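You operate a simulated robot arm through the tools that you are given. There is no shell and no other tool. Be economical: measure what you need, move in short steps, check, and stop when the job is done.

You are at the controls of a simulated robot arm. One attempt, no reset.

## Task
Swap the black caster in the dolly's door-end socket for the grey one.
Fine: the black one goes in the caster block.

Only the result counts: the job must be done as asked and must still hold three seconds after the hand-in. Knocking over, shifting, dropping, spilling or breaking anything else fails it.

## Robot
A 7-joint arm with a two-finger parallel gripper, fixed in place. Base frame: the origin is at the foot of the arm, x ahead of it, y to its left, z up; the work surface is at about z = 880. Units: mm, rad, N and s.
With the tool pointing down near the work surface it reaches from about 240 to 680 mm from the base axis. Its first joint turns from -1.152 to 1.152 rad. Payload 2.4 kg.
The tool frame sits at the grasp point between the pads (the TCP): z along the fingers, y along the line on which they close. The tips reach 30 mm beyond it. Largest opening 94 mm; finger width 28, thickness 10; the body of the gripper, 50 by 96 mm, starts 55 mm behind the TCP.
Orientation is that of the tool frame in the base frame, as a unit quaternion [w, x, y, z]. With the fingers straight down and closing along the base's y, the tool's x points along the base's -x, its y along +y and its z along -z.

## Interface
- The arm moves only by the tool arm_command. Its argument "moves" is a list of rows, each a list of 3 entries, a list of its own where there are three numbers: the shift along the base's x, y, z in units of 250 mm (1.0 is 250 mm), then the turn, a rotation vector about the base's x, y, z in units of 120 degrees (1.0 is 120 degrees), then the opening, from 0 (shut) to 1 (fully open). In form: [[[dx, dy, dz], [wx, wy, wz], jaw], ...]. A call has 1 to 12 rows; each row is the pose to reach, as a shift and turn from the pose commanded when the call began. A call with a number of a shift or a turn outside -1 to 1 is refused whole. Rows are played at 5 a second. More than 50 mm and 0.15 rad between two rows, or a gripper value outside its range, and nothing of the call is played. A pose out of reach is approached as far as the arm can. The call stops where the force on the tool passes 40 N (or 10 N more than at its start, if that is more) or the arm is blocked; 0.2 s more then pass. Each finger travels about 153 mm/s and halts on what it meets, pressing with about 24 N; the grip force reading is that of the motor and also rises with nothing between the fingers. The clock runs only during rows and for 0.2 s after the last one: add rows that repeat a pose to give the fingers time. It gives the time, the measured TCP pose, the force on the tool (base axes), the opening and the grip force at its end, in the units of the frame above (readings bear some noise), with the torque about the TCP (base axes, N m) and any sound that the robot's microphone picked up.
- Cameras (640 x 400 px; columns grow to the right, rows downward): "scene" is fixed at [34.9, 466.8, 1451.4]; the picture's right is [-0.80, -0.60, 0.00], its down [-0.30, 0.39, -0.87] and it looks along [0.53, -0.69, -0.49] (base axes); focal length 323 px, centre (320, 200). "wrist" rides on the gripper at [76, 14, -102] in the tool frame; the picture's right is [-0.18, 0.98, 0.00], its down [-0.75, -0.14, -0.64] and it looks along [-0.63, -0.12, 0.77] (tool axes); focal length 243 px, centre (320, 200). There is no depth. A picture from a camera that has moved, and an enlarged one, comes with that camera's place and axes in the base frame and with its lens.
- camera(camera): a new picture of that camera. It takes no simulated time.
- close_up(camera, box): a new picture of the part [left, top, right, bottom] of that camera's present view, enlarged. It takes no simulated time.
- hand_in(): hands the job in; it is judged then, once.

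Go step by step. Nothing tells you positions but the pictures and the camera data: compare them with the known pose of the tool, close in by small moves and look again before you grip or let go. The budget is 120 turns and 84 pictures, counting those below and the enlarged ones. Unless the task says otherwise, let go and move clear before handing in, and close with one line.

The tools are called after "Request:" by a JSON object that holds its "fn" and its "kwargs". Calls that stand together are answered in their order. arm_command: Moves the arm, as the interface text tells. Its arguments: {"type":"object","properties":{"moves":{"type":"array","items":{"type":"array"}}},"required":["moves"]} The other tools are called the same way: camera (camera) takes a picture; close_up (camera, box) takes an enlarged picture of a part of a camera's view; hand_in () hands the job in.

At the start:

```text
t: 0.0
tool_pos: [315.3, 28.6, 1136.1]
orientation: [0.0, -0.001, 1.0, 0.0]
wrist_force: [0.6, 1.6, -0.2]
wrist_torque: [0.01, 0.02, -0.02]
finger_gap: 94.2
gripper_force: 0.1
```

scene: 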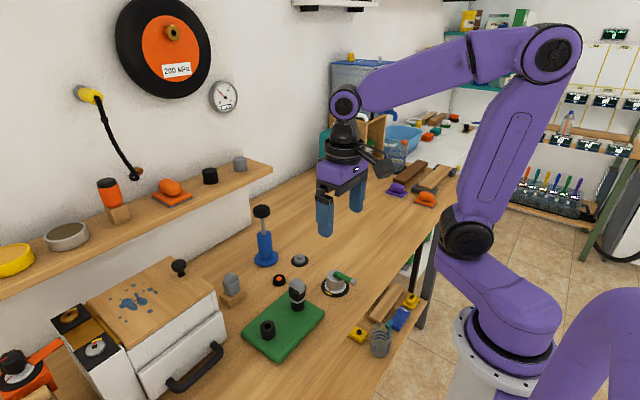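
wrist: 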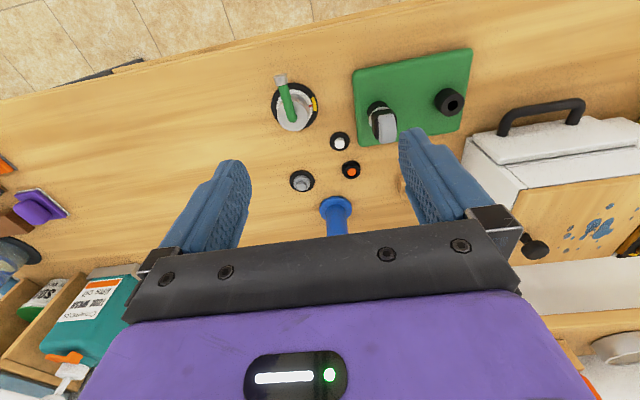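

I see a green board (likely the dolly) with two sockets, a wooden block with a grey item, and loose parts nearby. I take enlarged views to identify them.

Request:
{"fn": "close_up", "kwargs": {"camera": "scene", "box": [200, 230, 360, 370]}}

Request:
{"fn": "close_up", "kwargs": {"camera": "wrist", "box": [250, 30, 490, 220]}}

Request:
{"fn": "close_up", "kwargs": {"camera": "scene", "box": [320, 230, 460, 370]}}

```text
2.86 times, centred on (280, 300) of scene
camera zoom: at [34.9, 466.8, 1451.4], right [-0.8, -0.6, 0.0], down [-0.3, 0.39, -0.87], along [0.53, -0.69, -0.49], focal length 922 px, centre (434, -86)
```

zoom: 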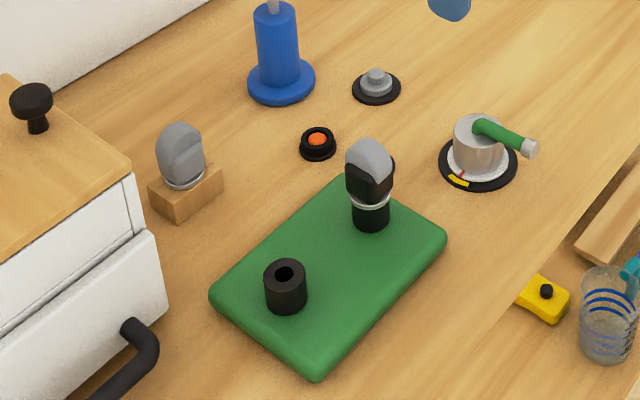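

```text
2.11 times, centred on (370, 125) of wrist
camera zoom: at [240.2, 43.8, 1238.1], right [0.18, 0.98, 0.0], down [0.75, -0.14, 0.64], along [0.63, -0.12, -0.77], focal length 511 px, centre (215, 358)
```

zoom: 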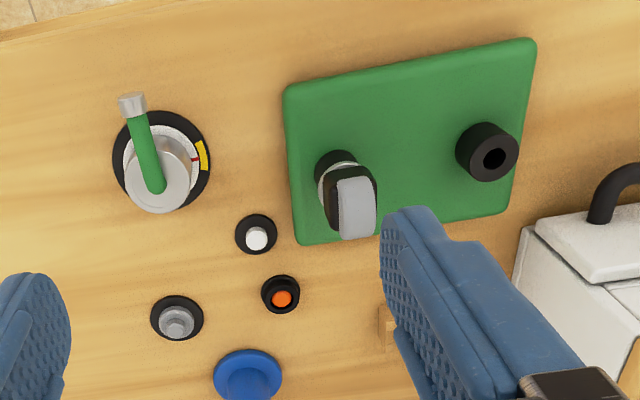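

```text
2.86 times, centred on (390, 300) of scene
camera zoom: at [34.9, 466.8, 1451.4], right [-0.8, -0.6, 0.0], down [-0.3, 0.39, -0.87], along [0.53, -0.69, -0.49], focal length 922 px, centre (120, -86)
```

zoom: 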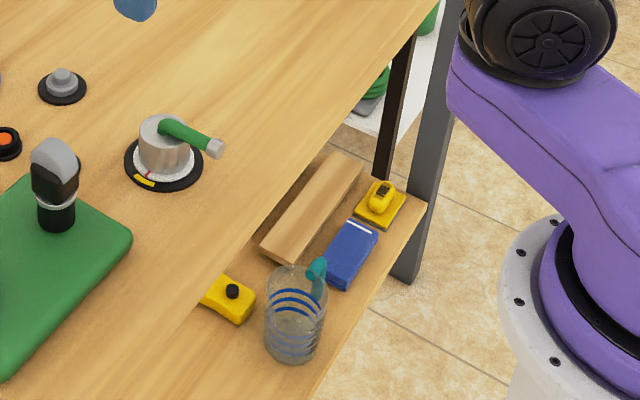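

The dolly is the green plate: black caster in its socket near (377, 100), an empty socket near (379, 189), and the grey caster in the wooden block near (521, 162). I move the wrist camera closer to measure.

Request:
{"fn": "arm_command", "kwargs": {"moves": [[[-0.03, 0.11, -0.1], [0, 0, 0], 1], [[-0.06, 0.22, -0.2], [0, 0, 0], 1], [[-0.1, 0.33, -0.3], [0, 0, 0], 1], [[-0.1, 0.33, -0.3], [0, 0, 0], 1]]}}

Request:
{"fn": "camera", "kwargs": {"camera": "wrist"}}

Request:
{"fn": "close_up", "kwargs": {"camera": "scene", "box": [210, 260, 330, 340]}}

```text
t: 1.0
tool_pos: [291.4, 111.9, 1060.1]
orientation: [0.0, -0.001, 1.0, 0.0]
wrist_force: [-0.5, -0.7, -0.3]
wrist_torque: [0.05, 0.02, 0.0]
finger_gap: 94.0
gripper_force: 0.1
```

```text
78 pictures are left
camera wrist: at [214.5, 126.5, 1162.9], right [0.18, 0.98, 0.0], down [0.75, -0.14, 0.64], along [0.63, -0.12, -0.77], focal length 243 px, centre (320, 200)
```

wrist: 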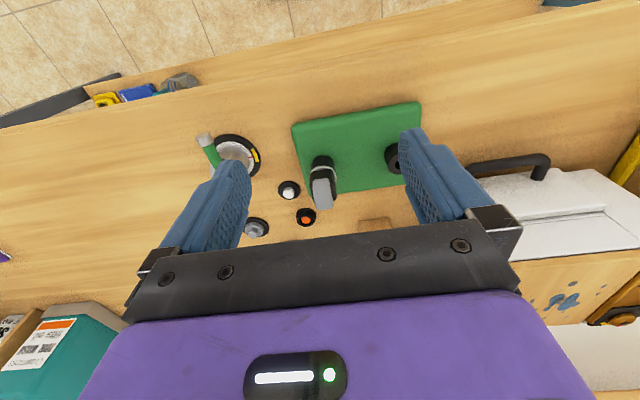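

```text
5.00 times, centred on (270, 300) of scene
camera zoom: at [34.9, 466.8, 1451.4], right [-0.8, -0.6, 0.0], down [-0.3, 0.39, -0.87], along [0.53, -0.69, -0.49], focal length 1614 px, centre (570, -300)
```

zoom: 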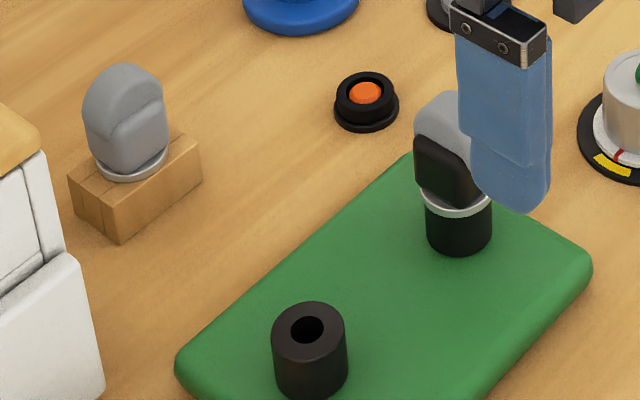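

I need the yaw of the casters' flat faces; zooming into the wrist view.

Request:
{"fn": "close_up", "kwargs": {"camera": "wrist", "box": [270, 90, 430, 240]}}

```text
2.67 times, centred on (350, 165) of wrist
camera zoom: at [214.5, 126.5, 1162.9], right [0.18, 0.98, 0.0], down [0.75, -0.14, 0.64], along [0.63, -0.12, -0.77], focal length 647 px, centre (240, 293)
```

zoom: 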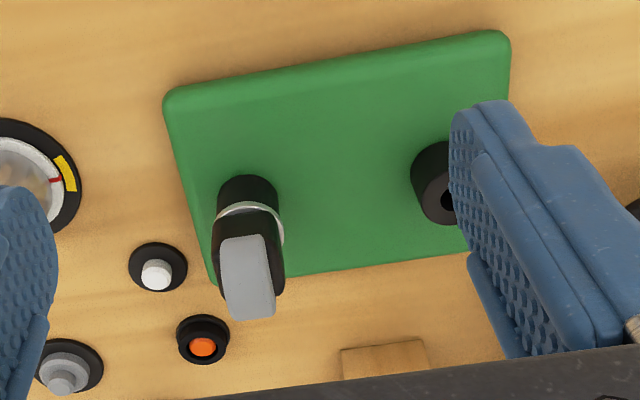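

The black caster's flat faces line up with base y, so the present orientation suits it. I move above it, at about (376, 101).

Request:
{"fn": "arm_command", "kwargs": {"moves": [[[0.17, -0.022, 0], [0, 0, 0], 1], [[0.338, -0.044, -0.02], [0, 0, 0], 1], [[0.338, -0.044, -0.14], [0, 0, 0], 1], [[0.338, -0.044, -0.14], [0, 0, 0], 1]]}}

Request:
{"fn": "close_up", "kwargs": {"camera": "scene", "box": [230, 220, 350, 320]}}

Request:
{"fn": "camera", "kwargs": {"camera": "wrist"}}

```text
t: 2.0
tool_pos: [376.6, 101.8, 1025.7]
orientation: [0.0, 0.0, 1.0, 0.0]
wrist_force: [0.1, -0.5, -0.3]
wrist_torque: [-0.02, -0.03, -0.01]
finger_gap: 94.2
gripper_force: 0.1
```

```text
4.00 times, centred on (290, 270) of scene
camera zoom: at [34.9, 466.8, 1451.4], right [-0.8, -0.6, 0.0], down [-0.3, 0.39, -0.87], along [0.53, -0.69, -0.49], focal length 1292 px, centre (440, -80)
```

zoom: 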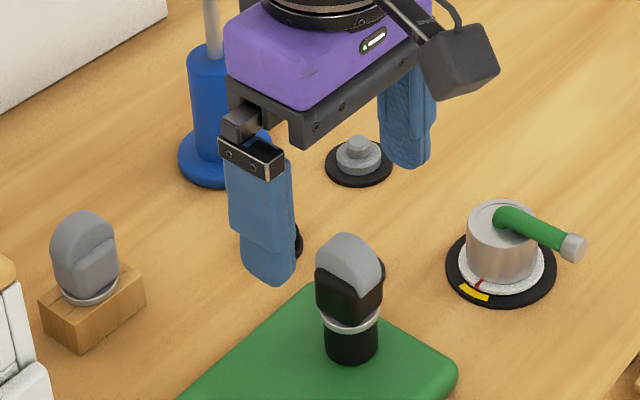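

```text
74 pictures are left
camera wrist: at [299.9, 116.3, 1127.5], right [0.18, 0.98, 0.0], down [0.75, -0.14, 0.64], along [0.63, -0.12, -0.77], focal length 243 px, centre (320, 200)
```

wrist: 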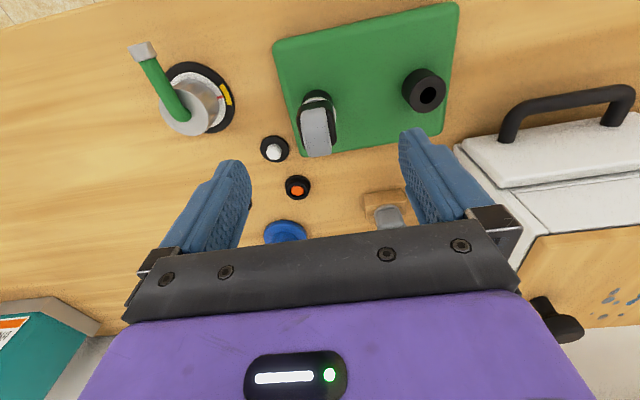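

The tool sits about 4 mm too far in +x; I correct and descend with open fingers to TCP z ≈ 957.

Request:
{"fn": "arm_command", "kwargs": {"moves": [[[-0.018, -0.007, 0], [0, 0, 0], 1], [[-0.018, -0.007, -0.14], [0, 0, 0], 1], [[-0.018, -0.007, -0.275], [0, 0, 0], 1], [[-0.018, -0.007, -0.275], [0, 0, 0], 1]]}}

Request:
{"fn": "close_up", "kwargs": {"camera": "scene", "box": [230, 240, 350, 340]}}

Request:
{"fn": "close_up", "kwargs": {"camera": "wrist", "box": [220, 0, 460, 240]}}

```text
t: 3.0
tool_pos: [371.5, 99.6, 954.9]
orientation: [0.0, 0.0, 1.0, 0.0]
wrist_force: [-0.5, -0.6, -0.6]
wrist_torque: [-0.06, -0.03, -0.01]
finger_gap: 93.9
gripper_force: 0.0
```

```text
4.00 times, centred on (290, 290) of scene
camera zoom: at [34.9, 466.8, 1451.4], right [-0.8, -0.6, 0.0], down [-0.3, 0.39, -0.87], along [0.53, -0.69, -0.49], focal length 1292 px, centre (440, -160)
```

zoom: 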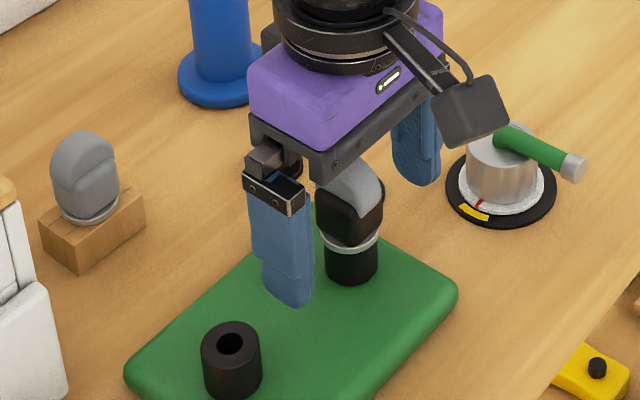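

```text
1.67 times, centred on (340, 120) of wrist
camera zoom: at [295.4, 113.0, 1057.8], right [0.18, 0.98, 0.0], down [0.75, -0.14, 0.64], along [0.63, -0.12, -0.77], focal length 404 px, centre (287, 333)
```

zoom: 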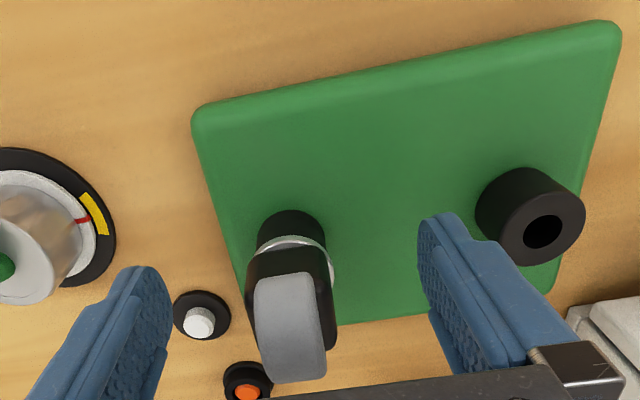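

The fingers straddle the black caster symmetrically. I close on it.

Request:
{"fn": "arm_command", "kwargs": {"moves": [[[0, 0, 0], [0, 0, 0], 0], [[0, 0, 0], [0, 0, 0], 0], [[0, 0, 0], [0, 0, 0], 0]]}}

Request:
{"fn": "close_up", "kwargs": {"camera": "scene", "box": [230, 240, 350, 340]}}

Request:
{"fn": "close_up", "kwargs": {"camera": "wrist", "box": [220, 0, 460, 240]}}

```text
t: 3.8
tool_pos: [371.1, 98.6, 955.8]
orientation: [0.0, 0.0, 1.0, 0.0]
wrist_force: [-0.4, 0.0, 2.0]
wrist_torque: [0.05, 0.01, -0.01]
finger_gap: 31.8
gripper_force: 24.0
```

```text
4.00 times, centred on (290, 290) of scene
camera zoom: at [34.9, 466.9, 1451.4], right [-0.8, -0.6, 0.0], down [-0.3, 0.39, -0.87], along [0.53, -0.69, -0.49], focal length 1292 px, centre (440, -160)
```

zoom: 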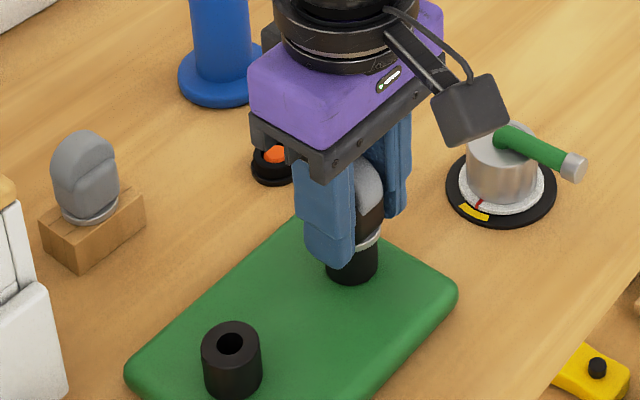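

```text
1.67 times, centred on (340, 120) of wrist
camera zoom: at [295.4, 112.9, 1058.2], right [0.18, 0.98, 0.0], down [0.75, -0.14, 0.64], along [0.63, -0.12, -0.77], focal length 404 px, centre (287, 333)
```

zoom: 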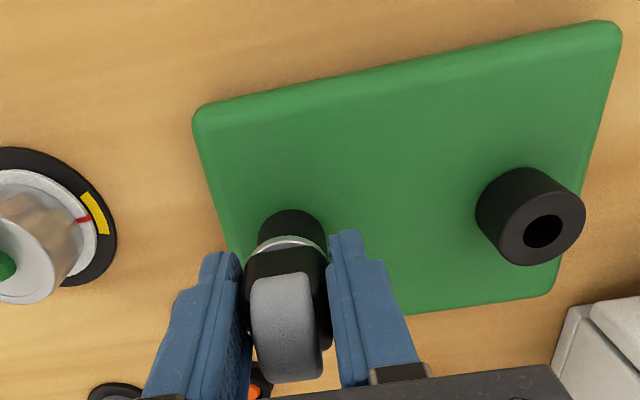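

Gripped at 31.8 mm width. I lift gently in small steps, watching the force and whether the dolly moves.

Request:
{"fn": "arm_command", "kwargs": {"moves": [[[0, 0, 0.02], [0, 0, 0], 0], [[0, 0, 0.04], [0, 0, 0], 0], [[0, 0, 0.06], [0, 0, 0], 0]]}}

Request:
{"fn": "close_up", "kwargs": {"camera": "scene", "box": [230, 240, 350, 340]}}

```text
t: 4.6
tool_pos: [372.4, 99.7, 971.8]
orientation: [0.0, 0.0, 1.0, 0.0]
wrist_force: [-0.7, -0.5, -0.3]
wrist_torque: [-0.01, 0.0, 0.03]
finger_gap: 31.9
gripper_force: 23.9
```

```text
4.00 times, centred on (290, 290) of scene
camera zoom: at [34.9, 466.8, 1451.4], right [-0.8, -0.6, 0.0], down [-0.3, 0.39, -0.87], along [0.53, -0.69, -0.49], focal length 1292 px, centre (440, -160)
```

zoom: 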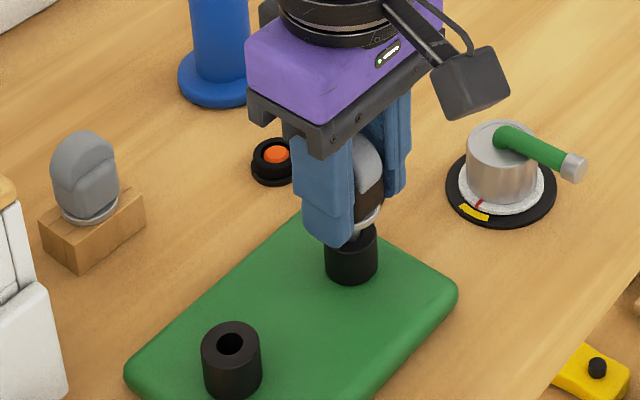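

It comes out freely and the dolly stays still. I lift further until the stem is clear.

Request:
{"fn": "arm_command", "kwargs": {"moves": [[[0, 0, 0.04], [0, 0, 0], 0], [[0, 0, 0.08], [0, 0, 0], 0], [[0, 0, 0.12], [0, 0, 0], 0], [[0, 0, 0.16], [0, 0, 0], 0], [[0, 0, 0.2], [0, 0, 0], 0], [[0, 0, 0.2], [0, 0, 0], 0]]}}

Request:
{"fn": "close_up", "kwargs": {"camera": "scene", "box": [230, 220, 350, 340]}}

Request:
{"fn": "close_up", "kwargs": {"camera": "wrist", "box": [220, 0, 460, 240]}}

```text
t: 6.0
tool_pos: [371.6, 100.0, 1022.6]
orientation: [0.0, -0.001, 1.0, 0.0]
wrist_force: [0.1, 0.0, -0.4]
wrist_torque: [0.0, 0.01, 0.0]
finger_gap: 31.9
gripper_force: 24.3
```

```text
3.33 times, centred on (290, 280) of scene
camera zoom: at [34.9, 466.8, 1451.4], right [-0.8, -0.6, 0.0], down [-0.3, 0.39, -0.87], along [0.53, -0.69, -0.49], focal length 1076 px, centre (420, -67)
```

zoom: 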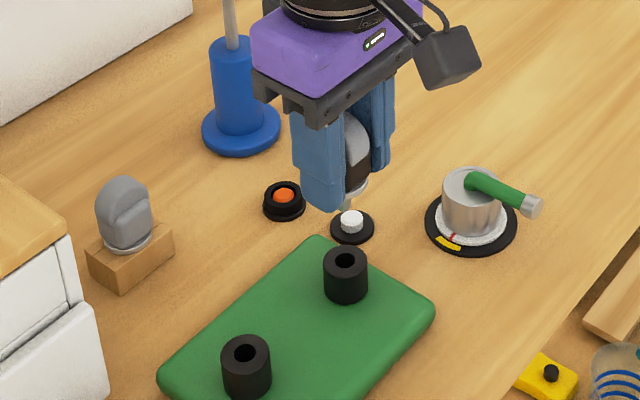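

```text
1.67 times, centred on (340, 120) of wrist
camera zoom: at [294.9, 113.7, 1124.5], right [0.18, 0.98, 0.0], down [0.75, -0.14, 0.64], along [0.63, -0.12, -0.77], focal length 404 px, centre (287, 333)
```

zoom: 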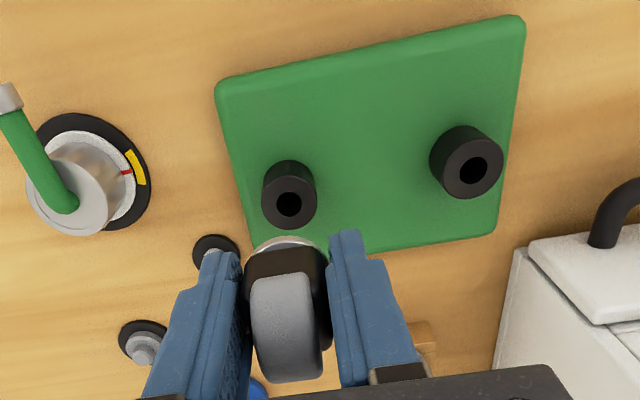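

Both sockets are in view; the offset from the door-end socket to the empty one measures about (0, +88.5) mm. I park the black caster above the empty socket and check.

Request:
{"fn": "arm_command", "kwargs": {"moves": [[[0, 0.12, 0], [0, 0, 0], 0], [[0, 0.24, 0], [0, 0, 0], 0], [[0, 0.354, 0], [0, 0, 0], 0], [[0, 0.354, -0.06], [0, 0, 0], 0], [[0, 0.354, -0.06], [0, 0, 0], 0]]}}

Request:
{"fn": "close_up", "kwargs": {"camera": "scene", "box": [220, 250, 340, 350]}}

Request:
{"fn": "close_up", "kwargs": {"camera": "wrist", "box": [220, 0, 460, 240]}}

```text
t: 7.2
tool_pos: [370.3, 188.4, 1006.1]
orientation: [0.0, 0.0, 1.0, 0.0]
wrist_force: [0.6, -0.4, -0.8]
wrist_torque: [-0.02, 0.04, 0.03]
finger_gap: 31.9
gripper_force: 24.6
```

```text
4.00 times, centred on (280, 300) of scene
camera zoom: at [34.9, 466.8, 1451.4], right [-0.8, -0.6, 0.0], down [-0.3, 0.39, -0.87], along [0.53, -0.69, -0.49], focal length 1292 px, centre (480, -200)
```

zoom: 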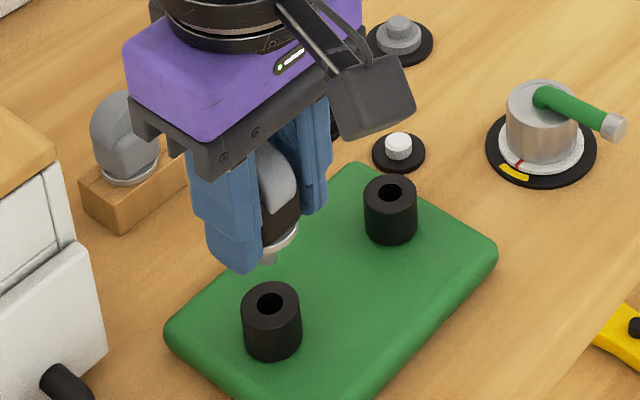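

```text
1.67 times, centred on (340, 120) of wrist
camera zoom: at [294.9, 202.3, 1108.3], right [0.18, 0.98, 0.0], down [0.75, -0.14, 0.64], along [0.63, -0.12, -0.77], focal length 404 px, centre (287, 333)
```

zoom: 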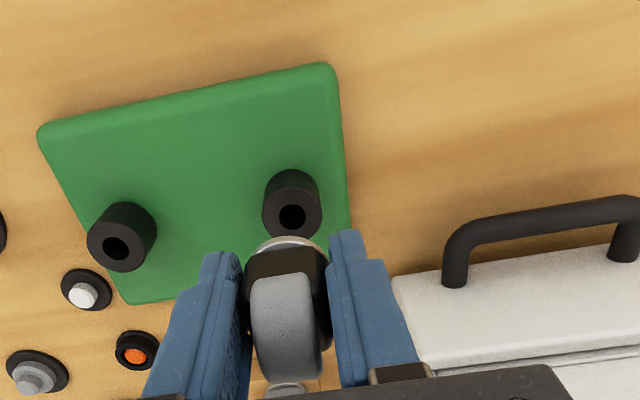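

The hole looks about 1 mm further in +y relative to the tool than the reference; I adjust and go down a bit for another look.

Request:
{"fn": "arm_command", "kwargs": {"moves": [[[0, 0.005, 0], [0, 0, 0], 0], [[0, 0.005, -0.06], [0, 0, 0], 0], [[0, 0.005, -0.06], [0, 0, 0], 0]]}}

Request:
{"fn": "close_up", "kwargs": {"camera": "scene", "box": [240, 270, 320, 340]}}

Request:
{"fn": "close_up", "kwargs": {"camera": "wrist", "box": [280, 60, 380, 160]}}

```text
t: 8.0
tool_pos: [371.6, 189.4, 990.8]
orientation: [0.0, 0.0, 1.0, 0.0]
wrist_force: [0.1, 0.2, -0.8]
wrist_torque: [0.04, -0.02, 0.03]
finger_gap: 31.9
gripper_force: 23.9
```

```text
5.71 times, centred on (280, 305) of scene
camera zoom: at [34.9, 466.8, 1451.4], right [-0.8, -0.6, 0.0], down [-0.3, 0.39, -0.87], along [0.53, -0.69, -0.49], focal length 1845 px, centre (549, -400)
```

zoom: 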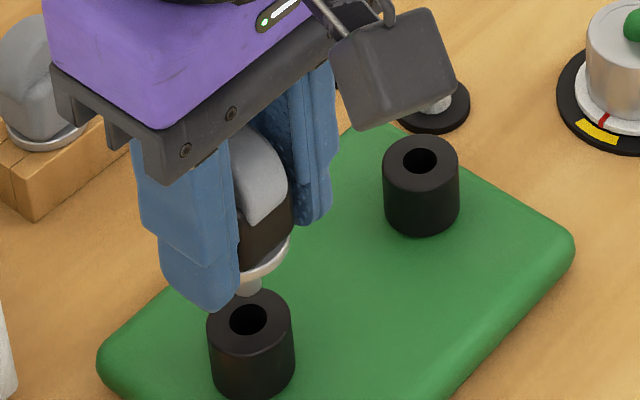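

```text
4.00 times, centred on (330, 110) of wrist
camera zoom: at [294.9, 203.1, 1093.7], right [0.18, 0.98, 0.0], down [0.75, -0.14, 0.64], along [0.63, -0.12, -0.77], focal length 970 px, centre (280, 560)
```

zoom: 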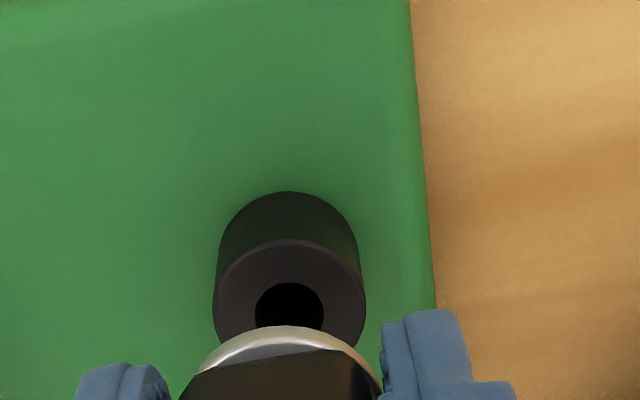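

The stem is about 1 mm short in +y; I correct and insert gently partway.

Request:
{"fn": "arm_command", "kwargs": {"moves": [[[0.002, 0.0032, 0], [0, 0, 0], 0], [[0.002, 0.0032, -0.03], [0, 0, 0], 0], [[0.002, 0.0032, -0.05], [0, 0, 0], 0], [[0.002, 0.0032, -0.07], [0, 0, 0], 0], [[0.002, 0.0032, -0.08], [0, 0, 0], 0]]}}

Request:
{"fn": "close_up", "kwargs": {"camera": "scene", "box": [240, 270, 320, 340]}}

```text
t: 9.2
tool_pos: [372.6, 190.1, 972.9]
orientation: [0.0, 0.0, 1.0, 0.001]
wrist_force: [-0.1, -0.2, -1.7]
wrist_torque: [0.01, -0.01, -0.02]
finger_gap: 32.1
gripper_force: 24.0
```

```text
5.71 times, centred on (280, 305) of scene
camera zoom: at [34.9, 466.8, 1451.4], right [-0.8, -0.6, 0.0], down [-0.3, 0.39, -0.87], along [0.53, -0.69, -0.49], focal length 1845 px, centre (549, -400)
```

zoom: 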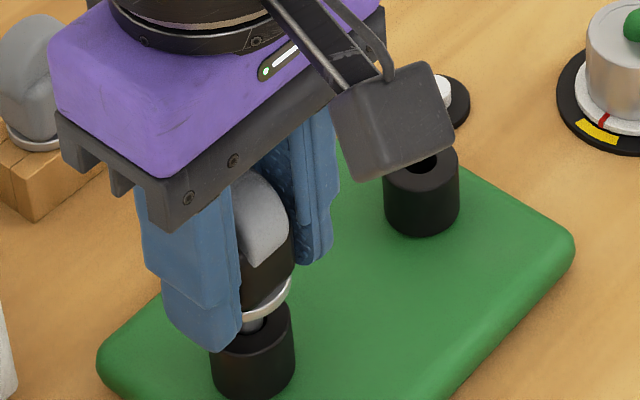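

It seems to be entering; I continue slowly.

Request:
{"fn": "arm_command", "kwargs": {"moves": [[[0, 0, -0.015], [0, 0, 0], 0], [[0, 0, -0.03], [0, 0, 0], 0], [[0, 0, -0.045], [0, 0, 0], 0], [[0, 0, -0.045], [0, 0, 0], 0]]}}

Request:
{"fn": "close_up", "kwargs": {"camera": "scene", "box": [240, 270, 320, 340]}}

```text
t: 10.2
tool_pos: [371.2, 190.4, 961.9]
orientation: [0.0, 0.0, 1.0, -0.001]
wrist_force: [0.1, 0.5, -1.1]
wrist_torque: [0.02, 0.04, -0.01]
finger_gap: 31.7
gripper_force: 23.7
```

```text
5.71 times, centred on (280, 305) of scene
camera zoom: at [34.9, 466.8, 1451.4], right [-0.8, -0.6, 0.0], down [-0.3, 0.39, -0.87], along [0.53, -0.69, -0.49], focal length 1845 px, centre (549, -400)
```

zoom: 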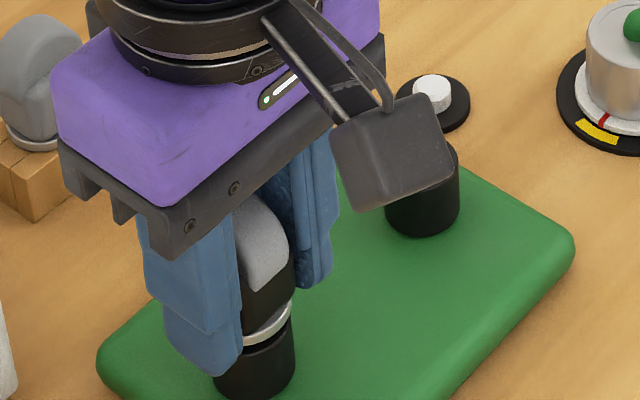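

Request:
{"fn": "arm_command", "kwargs": {"moves": [[[0, 0, -0.01], [0, 0, 0], 0], [[0, 0, -0.018], [0, 0, 0], 0], [[0, 0, -0.024], [0, 0, 0], 0], [[0, 0, -0.024], [0, 0, 0], 0]]}}

Request:
{"fn": "close_up", "kwargs": {"camera": "scene", "box": [240, 270, 320, 340]}}

```text
t: 11.2
tool_pos: [371.1, 189.7, 955.3]
orientation: [0.0, 0.0, 1.0, 0.0]
wrist_force: [-10.3, 0.0, 21.3]
wrist_torque: [-0.04, 0.04, 0.0]
finger_gap: 32.1
gripper_force: 24.1
```

```text
5.71 times, centred on (280, 305) of scene
camera zoom: at [34.3, 466.6, 1451.5], right [-0.8, -0.6, 0.0], down [-0.3, 0.39, -0.87], along [0.53, -0.69, -0.49], focal length 1845 px, centre (549, -400)
```

zoom: 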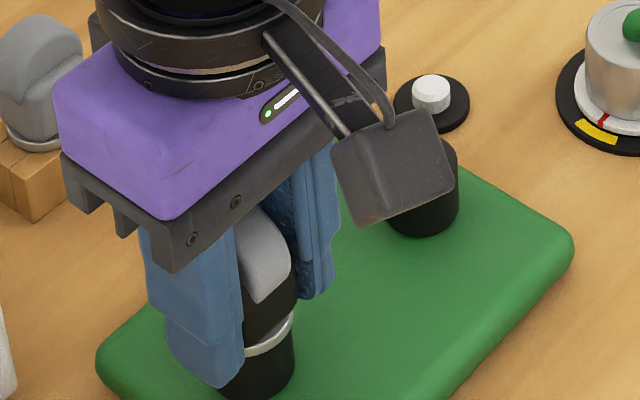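

Seated (contact force 21 N). I back off slightly to relieve it and then open partway, staying clear of the oven handle.

Request:
{"fn": "arm_command", "kwargs": {"moves": [[[-0.003, 0, 0.004], [0, 0, 0], 0], [[-0.003, 0, 0.004], [0, 0, 0], 0.4], [[-0.003, 0, 0.004], [0, 0, 0], 0.6], [[-0.003, 0, 0.004], [0, 0, 0], 0.6]]}}

Request:
{"fn": "close_up", "kwargs": {"camera": "scene", "box": [220, 250, 340, 350]}}

```text
t: 12.2
tool_pos: [371.6, 190.3, 956.8]
orientation: [0.0, 0.0, 1.0, 0.0]
wrist_force: [0.0, 0.1, -0.1]
wrist_torque: [0.0, 0.01, 0.01]
finger_gap: 56.4
gripper_force: 0.1
```

```text
4.00 times, centred on (280, 300) of scene
camera zoom: at [34.9, 466.8, 1451.4], right [-0.8, -0.6, 0.0], down [-0.3, 0.39, -0.87], along [0.53, -0.69, -0.49], focal length 1292 px, centre (480, -200)
```

zoom: 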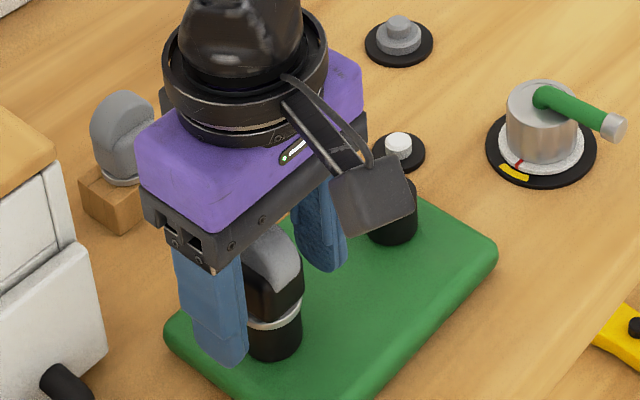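

The black caster stands in the spare socket. I raise and move to view the wooden block with the grey caster.

Request:
{"fn": "arm_command", "kwargs": {"moves": [[[0, 0, 0.15], [0, 0, 0], 0.6], [[0, 0, 0.3], [0, 0, 0], 0.6], [[0, 0, 0.45], [0, 0, 0], 0.6], [[0.1, -0.08, 0.45], [0, 0, 0], 0.8], [[0.2, -0.16, 0.45], [0, 0, 0], 1], [[0.2, -0.16, 0.45], [0, 0, 0], 1]]}}

Request:
{"fn": "camera", "kwargs": {"camera": "wrist"}}

Request:
{"fn": "close_up", "kwargs": {"camera": "scene", "box": [200, 240, 320, 350]}}

```text
t: 13.6
tool_pos: [420.9, 148.3, 1069.2]
orientation: [0.0, 0.0, 1.0, 0.0]
wrist_force: [-0.2, 0.7, -0.3]
wrist_torque: [-0.03, -0.04, 0.0]
finger_gap: 93.8
gripper_force: 0.1
```

```text
58 pictures are left
camera wrist: at [345.2, 163.0, 1171.5], right [0.18, 0.98, 0.0], down [0.75, -0.14, 0.64], along [0.63, -0.12, -0.77], focal length 243 px, centre (320, 200)
```

wrist: 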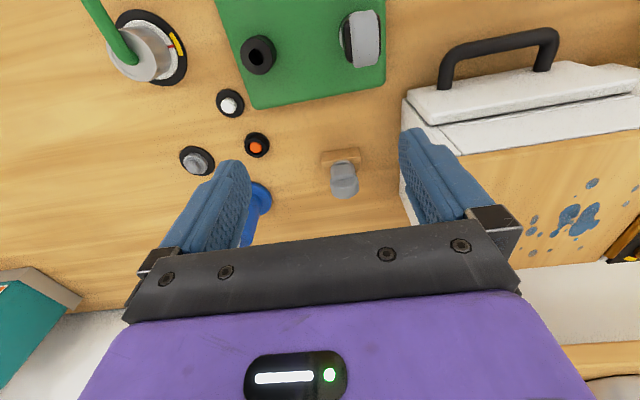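

```text
3.64 times, centred on (260, 295) of scene
camera zoom: at [34.9, 466.8, 1451.4], right [-0.8, -0.6, 0.0], down [-0.3, 0.39, -0.87], along [0.53, -0.69, -0.49], focal length 1174 px, centre (538, -146)
```

zoom: 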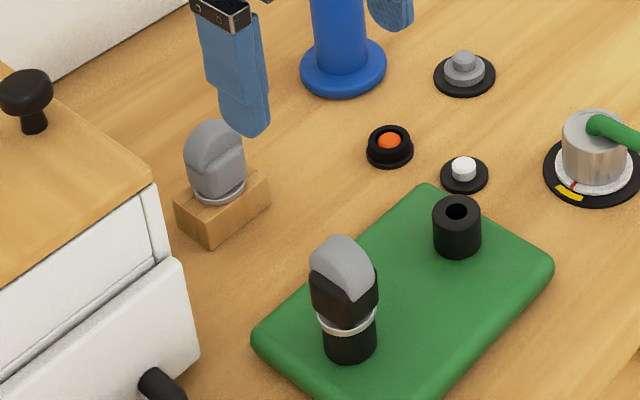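

Request:
{"fn": "close_up", "kwargs": {"camera": "wrist", "box": [280, 100, 440, 240]}}

```text
2.86 times, centred on (360, 170) of wrist
camera zoom: at [345.2, 163.0, 1171.5], right [0.18, 0.98, 0.0], down [0.75, -0.14, 0.64], along [0.63, -0.12, -0.77], focal length 693 px, centre (206, 286)
```

zoom: 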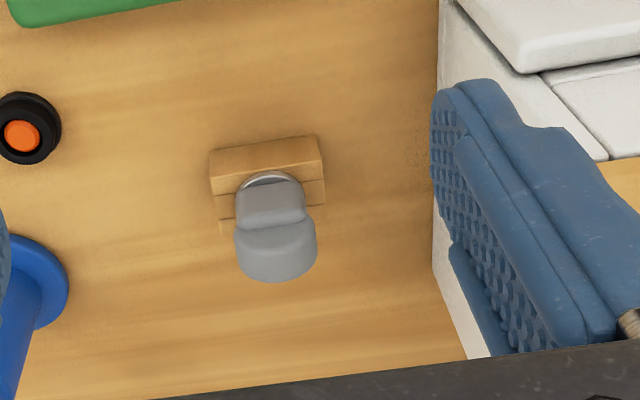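

Request:
{"fn": "close_up", "kwargs": {"camera": "scene", "box": [240, 268, 280, 308]}}

Request:
{"fn": "close_up", "kwargs": {"camera": "wrist", "box": [310, 130, 380, 210]}}

Request:
{"fn": "close_up", "kwargs": {"camera": "scene", "box": [275, 295, 325, 350]}}

```text
10.00 times, centred on (260, 288) of scene
camera zoom: at [34.9, 466.8, 1451.4], right [-0.8, -0.6, 0.0], down [-0.3, 0.39, -0.87], along [0.53, -0.69, -0.49], focal length 3229 px, centre (920, -680)
```

zoom: 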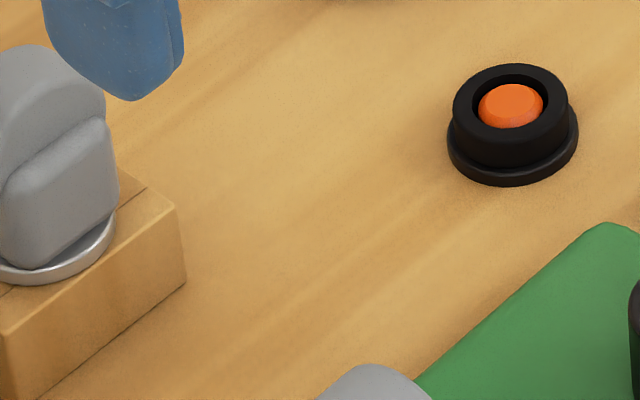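

```text
5.00 times, centred on (345, 170) of wrist
camera zoom: at [345.2, 163.0, 1171.5], right [0.18, 0.98, 0.0], down [0.75, -0.14, 0.64], along [0.63, -0.12, -0.77], focal length 1213 px, centre (195, 350)
```

zoom: 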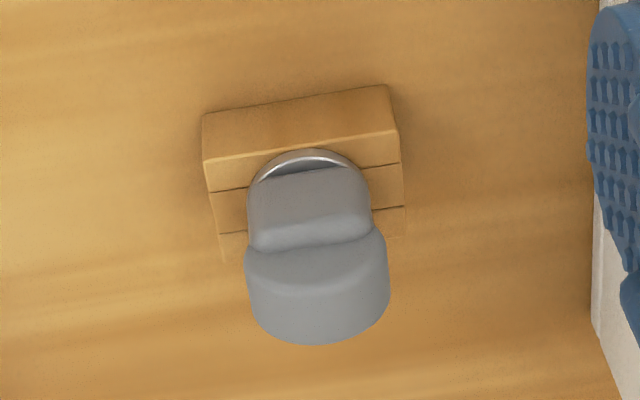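

```text
7.27 times, centred on (300, 322) of scene
camera zoom: at [34.9, 466.8, 1451.4], right [-0.8, -0.6, 0.0], down [-0.3, 0.39, -0.87], along [0.53, -0.69, -0.49], focal length 2348 px, centre (466, -691)
```

zoom: 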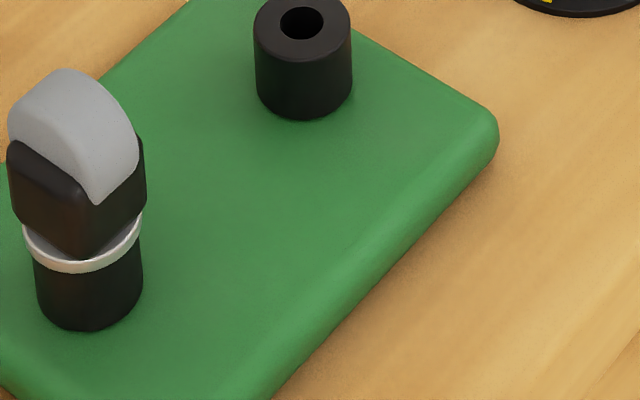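

The grey caster sits at about (517, 160), flange near z 910, wheel top near z 960; its wheel rim (about 32 mm) can be gripped along y. I move above it with fingers partly open.

Request:
{"fn": "arm_command", "kwargs": {"moves": [[[0.13, 0.015, 0], [0, 0, 0], 0.75], [[0.26, 0.03, 0], [0, 0, 0], 0.75], [[0.384, 0.046, -0.05], [0, 0, 0], 0.75], [[0.384, 0.046, -0.22], [0, 0, 0], 0.75], [[0.384, 0.046, -0.22], [0, 0, 0], 0.75]]}}

Request:
{"fn": "close_up", "kwargs": {"camera": "scene", "box": [200, 220, 300, 310]}}

Request:
{"fn": "close_up", "kwargs": {"camera": "wrist", "box": [220, 0, 460, 240]}}

```text
t: 14.8
tool_pos: [518.6, 162.1, 1015.3]
orientation: [0.0, 0.0, 1.0, 0.0]
wrist_force: [0.3, -0.2, -0.3]
wrist_torque: [0.0, -0.02, -0.01]
finger_gap: 70.5
gripper_force: 0.1
```

```text
4.44 times, centred on (250, 265) of scene
camera zoom: at [34.9, 466.8, 1451.4], right [-0.8, -0.6, 0.0], down [-0.3, 0.39, -0.87], along [0.53, -0.69, -0.49], focal length 1435 px, centre (631, -89)
```

zoom: 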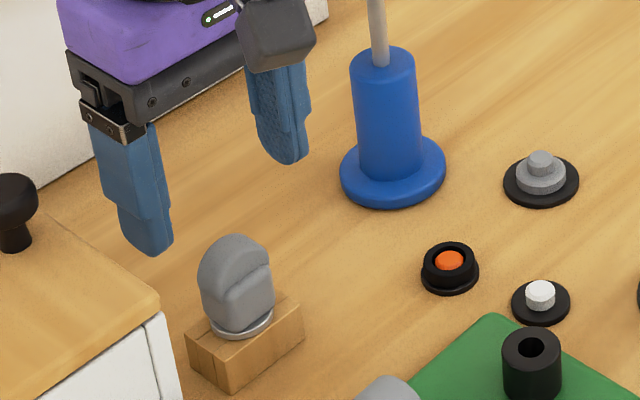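

```text
1.67 times, centred on (340, 120) of wrist
camera zoom: at [442.0, 175.4, 1117.3], right [0.18, 0.98, 0.0], down [0.75, -0.14, 0.64], along [0.63, -0.12, -0.77], focal length 404 px, centre (287, 333)
```

zoom: 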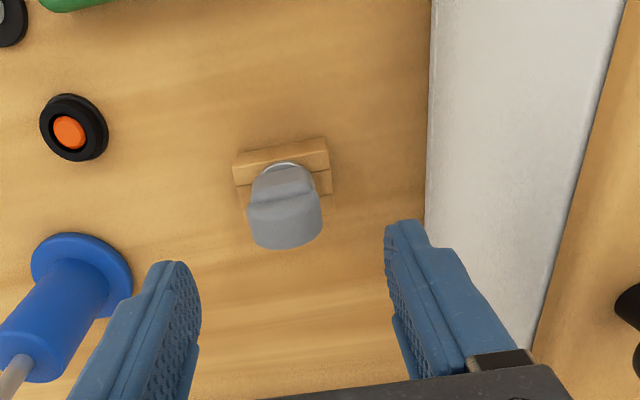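

Fingers are centred in y over the wheel; I nudge −3 mm in x and descend to z ≈ 946.

Request:
{"fn": "arm_command", "kwargs": {"moves": [[[-0.012, -0.002, 0], [0, 0, 0], 0.75], [[-0.012, -0.002, -0.14], [0, 0, 0], 0.75], [[-0.012, -0.002, -0.276], [0, 0, 0], 0.75], [[-0.012, -0.002, -0.276], [0, 0, 0], 0.75]]}}

Request:
{"fn": "close_up", "kwargs": {"camera": "scene", "box": [200, 250, 290, 330]}}

Request:
{"fn": "close_up", "kwargs": {"camera": "wrist", "box": [220, 0, 460, 240]}}

```text
t: 15.8
tool_pos: [513.4, 161.1, 945.5]
orientation: [0.0, 0.0, 1.0, 0.0]
wrist_force: [-0.6, -0.8, -0.2]
wrist_torque: [-0.01, 0.01, -0.03]
finger_gap: 70.7
gripper_force: 0.0
```

```text
5.00 times, centred on (245, 290) of scene
camera zoom: at [34.9, 466.8, 1451.4], right [-0.8, -0.6, 0.0], down [-0.3, 0.39, -0.87], along [0.53, -0.69, -0.49], focal length 1614 px, centre (695, -250)
```

zoom: 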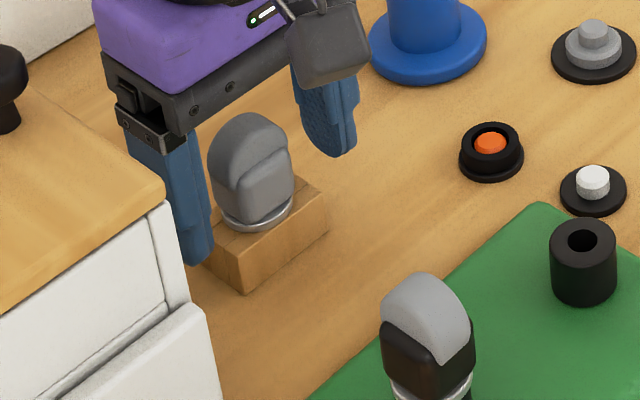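

```text
1.67 times, centred on (340, 120) of wrist
camera zoom: at [437.3, 174.7, 1046.7], right [0.18, 0.98, 0.0], down [0.75, -0.14, 0.64], along [0.63, -0.12, -0.77], focal length 404 px, centre (287, 333)
```

zoom: 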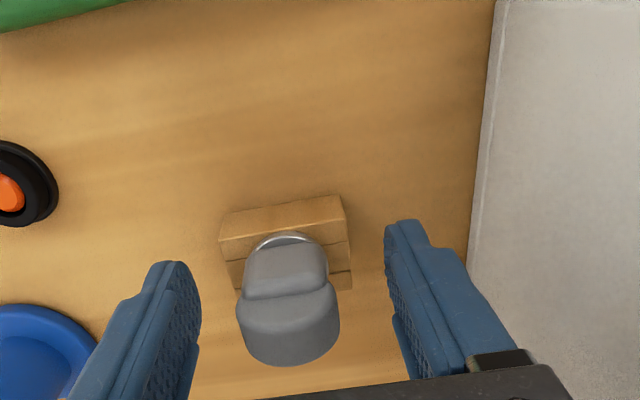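

Request:
{"fn": "arm_command", "kwargs": {"moves": [[[0, 0, 0], [0, 0, 0], 0], [[0, 0, 0], [0, 0, 0], 0], [[0, 0, 0], [0, 0, 0], 0]]}}

Request:
{"fn": "close_up", "kwargs": {"camera": "scene", "box": [200, 250, 290, 330]}}

Request:
{"fn": "close_up", "kwargs": {"camera": "wrist", "box": [220, 0, 460, 240]}}

```text
t: 16.6
tool_pos: [513.0, 159.5, 945.4]
orientation: [0.0, 0.001, 1.0, 0.0]
wrist_force: [1.2, -0.7, -0.7]
wrist_torque: [0.0, 0.0, 0.02]
finger_gap: 34.6
gripper_force: 24.1
```

```text
5.00 times, centred on (245, 290) of scene
camera zoom: at [34.9, 466.8, 1451.4], right [-0.8, -0.6, 0.0], down [-0.3, 0.39, -0.87], along [0.53, -0.69, -0.49], focal length 1614 px, centre (695, -250)
```

zoom: 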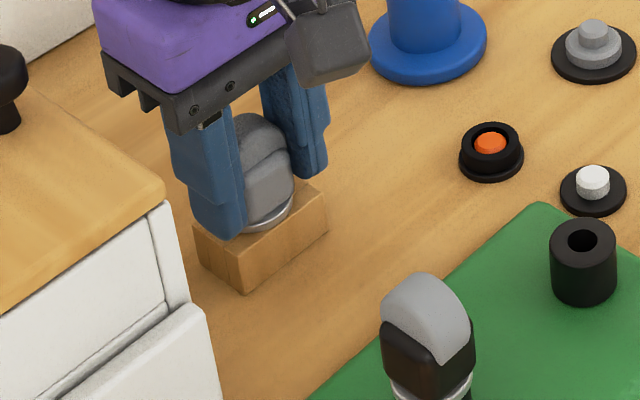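

```text
1.67 times, centred on (340, 120) of wrist
camera zoom: at [437.3, 174.6, 1047.0], right [0.18, 0.98, 0.0], down [0.75, -0.14, 0.64], along [0.63, -0.12, -0.77], focal length 404 px, centre (287, 333)
```

zoom: 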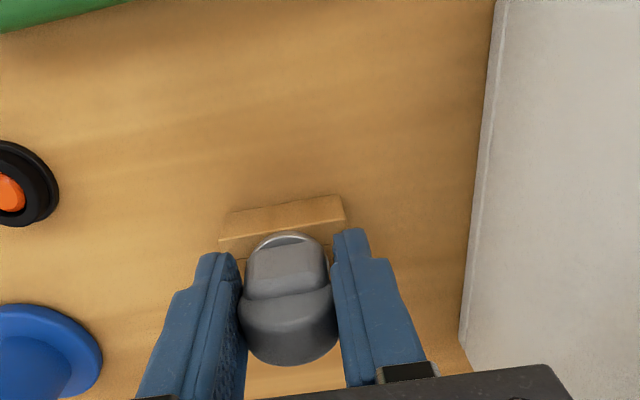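

Gripped at 34.6 mm (the wheel rim). I lift slowly and check that the block stays put.

Request:
{"fn": "arm_command", "kwargs": {"moves": [[[0, 0, 0.02], [0, 0, 0], 0], [[0, 0, 0.05], [0, 0, 0], 0], [[0, 0, 0.09], [0, 0, 0], 0], [[0, 0, 0.14], [0, 0, 0], 0], [[0, 0, 0.2], [0, 0, 0], 0], [[0, 0, 0.28], [0, 0, 0], 0], [[0, 0, 0.28], [0, 0, 0], 0]]}}

Request:
{"fn": "close_up", "kwargs": {"camera": "scene", "box": [200, 220, 300, 310]}}

Request:
{"fn": "close_up", "kwargs": {"camera": "wrist", "box": [220, 0, 460, 240]}}

```text
t: 18.2
tool_pos: [513.2, 161.3, 1014.0]
orientation: [0.0, 0.0, 1.0, 0.001]
wrist_force: [0.0, -0.3, -1.0]
wrist_torque: [-0.03, -0.03, -0.01]
finger_gap: 34.7
gripper_force: 23.8
```

```text
4.44 times, centred on (250, 265) of scene
camera zoom: at [34.9, 466.8, 1451.4], right [-0.8, -0.6, 0.0], down [-0.3, 0.39, -0.87], along [0.53, -0.69, -0.49], focal length 1435 px, centre (631, -89)
```

zoom: 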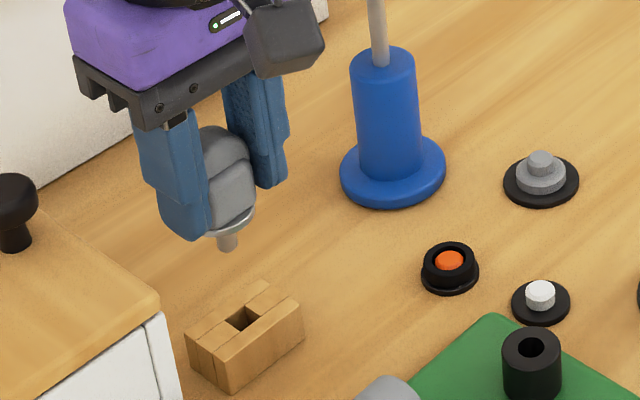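

```text
1.67 times, centred on (340, 120) of wrist
camera zoom: at [437.5, 175.3, 1116.2], right [0.18, 0.98, 0.0], down [0.75, -0.14, 0.64], along [0.63, -0.12, -0.77], focal length 404 px, centre (287, 333)
```

zoom: 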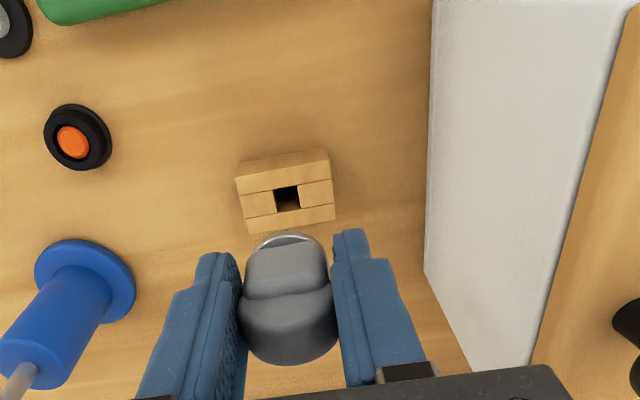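

The grey caster is out, the block unmoved. Camera-relative alignment gives a shift of about (−143, −61) mm to the door-end socket; I carry it there at height.

Request:
{"fn": "arm_command", "kwargs": {"moves": [[[0, -0.06, 0.04], [0, 0, 0], 0], [[-0.12, -0.15, 0.04], [0, 0, 0], 0], [[-0.28, -0.244, 0.04], [0, 0, 0], 0], [[-0.43, -0.244, 0.04], [0, 0, 0], 0], [[-0.573, -0.244, 0.04], [0, 0, 0], 0], [[-0.573, -0.244, 0], [0, 0, 0], 0], [[-0.573, -0.244, 0], [0, 0, 0], 0]]}}

Request:
{"fn": "close_up", "kwargs": {"camera": "scene", "box": [250, 235, 350, 325]}}

Request:
{"fn": "close_up", "kwargs": {"camera": "wrist", "box": [220, 0, 460, 240]}}

```text
t: 19.8
tool_pos: [370.9, 100.6, 1013.8]
orientation: [0.0, 0.0, 1.0, 0.001]
wrist_force: [0.8, 0.3, -0.4]
wrist_torque: [-0.02, 0.0, 0.0]
finger_gap: 34.5
gripper_force: 23.8
```

```text
4.44 times, centred on (300, 280) of scene
camera zoom: at [34.9, 466.8, 1451.4], right [-0.8, -0.6, 0.0], down [-0.3, 0.39, -0.87], along [0.53, -0.69, -0.49], focal length 1435 px, centre (409, -156)
```

zoom: 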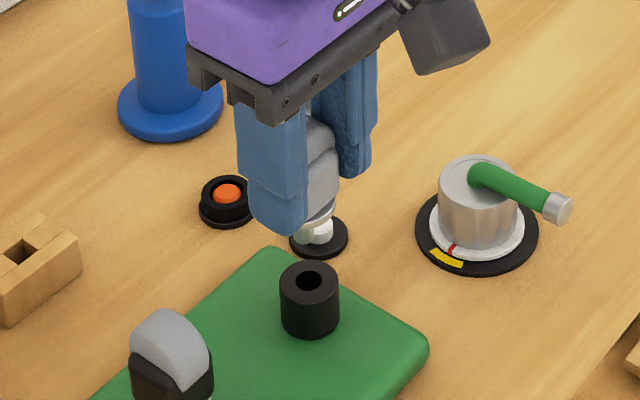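

```text
1.67 times, centred on (340, 120) of wrist
camera zoom: at [294.4, 114.3, 1114.9], right [0.18, 0.98, 0.0], down [0.75, -0.14, 0.64], along [0.63, -0.12, -0.77], focal length 404 px, centre (287, 333)
```

zoom: 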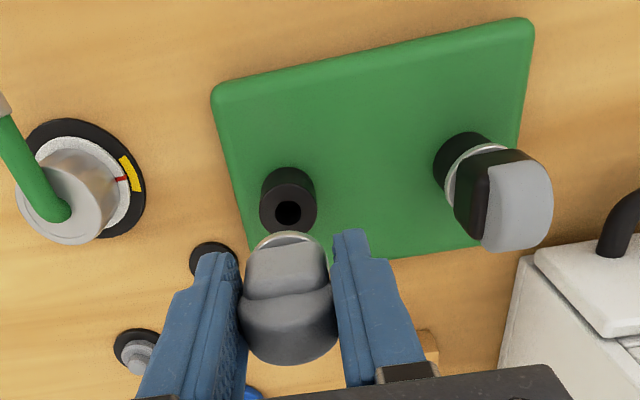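

Request:
{"fn": "arm_command", "kwargs": {"moves": [[[0, 0, -0.04], [0, 0, 0], 0], [[0, 0, -0.068], [0, 0, 0], 0], [[0, 0, -0.068], [0, 0, 0], 0]]}}

Request:
{"fn": "close_up", "kwargs": {"camera": "scene", "box": [290, 265, 350, 315]}}

Request:
{"fn": "close_up", "kwargs": {"camera": "wrist", "box": [280, 60, 380, 160]}}

```text
t: 20.6
tool_pos: [370.9, 100.3, 997.2]
orientation: [0.0, -0.001, 1.0, 0.0]
wrist_force: [0.4, 0.8, -1.1]
wrist_torque: [-0.03, 0.01, 0.01]
finger_gap: 34.5
gripper_force: 23.6
```

```text
8.00 times, centred on (320, 290) of scene
camera zoom: at [34.9, 466.8, 1451.4], right [-0.8, -0.6, 0.0], down [-0.3, 0.39, -0.87], along [0.53, -0.69, -0.49], focal length 2583 px, centre (320, -520)
```

zoom: 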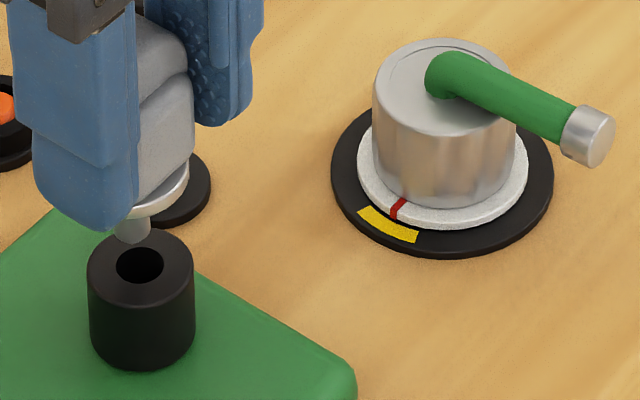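

```text
4.00 times, centred on (330, 110) of wrist
camera zoom: at [295.0, 114.2, 1098.8], right [0.18, 0.98, 0.0], down [0.75, -0.14, 0.64], along [0.63, -0.12, -0.77], focal length 970 px, centre (280, 560)
```

zoom: 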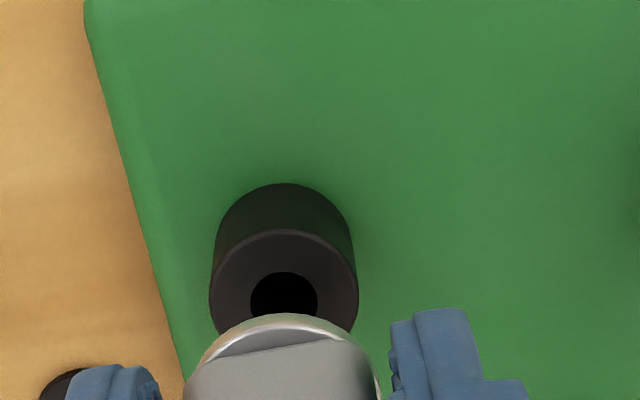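

The stem reads roughly 1.5 mm off to the image left in the scene view while y matches; I shift −1.2 mm in x, −0.3 in y, and insert gently.

Request:
{"fn": "arm_command", "kwargs": {"moves": [[[-0.005, -0.001, 0], [0, 0, 0], 0], [[-0.005, -0.001, -0.02], [0, 0, 0], 0], [[-0.005, -0.001, -0.04], [0, 0, 0], 0], [[-0.005, -0.001, -0.06], [0, 0, 0], 0], [[-0.005, -0.001, -0.06], [0, 0, 0], 0]]}}

Request:
{"fn": "close_up", "kwargs": {"camera": "scene", "box": [290, 265, 350, 315]}}

```text
t: 21.8
tool_pos: [368.6, 100.4, 982.5]
orientation: [0.0, -0.001, 1.0, 0.001]
wrist_force: [0.2, 0.8, -2.4]
wrist_torque: [-0.02, 0.02, 0.01]
finger_gap: 34.5
gripper_force: 24.1
```

```text
8.00 times, centred on (320, 290) of scene
camera zoom: at [34.9, 466.8, 1451.4], right [-0.8, -0.6, 0.0], down [-0.3, 0.39, -0.87], along [0.53, -0.69, -0.49], focal length 2583 px, centre (320, -520)
```

zoom: 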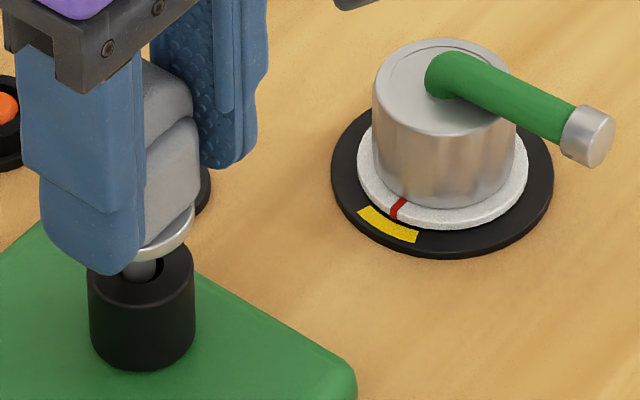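

The stem is in the socket; I keep lowering until seated.

Request:
{"fn": "arm_command", "kwargs": {"moves": [[[0, 0, -0.016], [0, 0, 0], 0], [[0, 0, -0.032], [0, 0, 0], 0], [[0, 0, -0.048], [0, 0, 0], 0], [[0, 0, -0.06], [0, 0, 0], 0], [[0, 0, -0.06], [0, 0, 0], 0]]}}

Request:
{"fn": "close_up", "kwargs": {"camera": "scene", "box": [290, 265, 350, 315]}}

```text
t: 23.0
tool_pos: [368.5, 98.7, 968.5]
orientation: [-0.001, 0.0, 1.0, 0.001]
wrist_force: [0.1, 0.3, 1.8]
wrist_torque: [-0.02, -0.01, -0.02]
finger_gap: 34.4
gripper_force: 24.2
```

```text
8.00 times, centred on (320, 290) of scene
camera zoom: at [34.9, 466.8, 1451.4], right [-0.8, -0.6, 0.0], down [-0.3, 0.39, -0.87], along [0.53, -0.69, -0.49], focal length 2583 px, centre (320, -520)
```

zoom: 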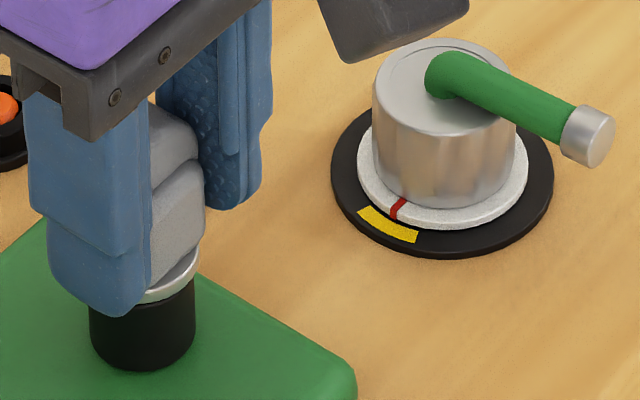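

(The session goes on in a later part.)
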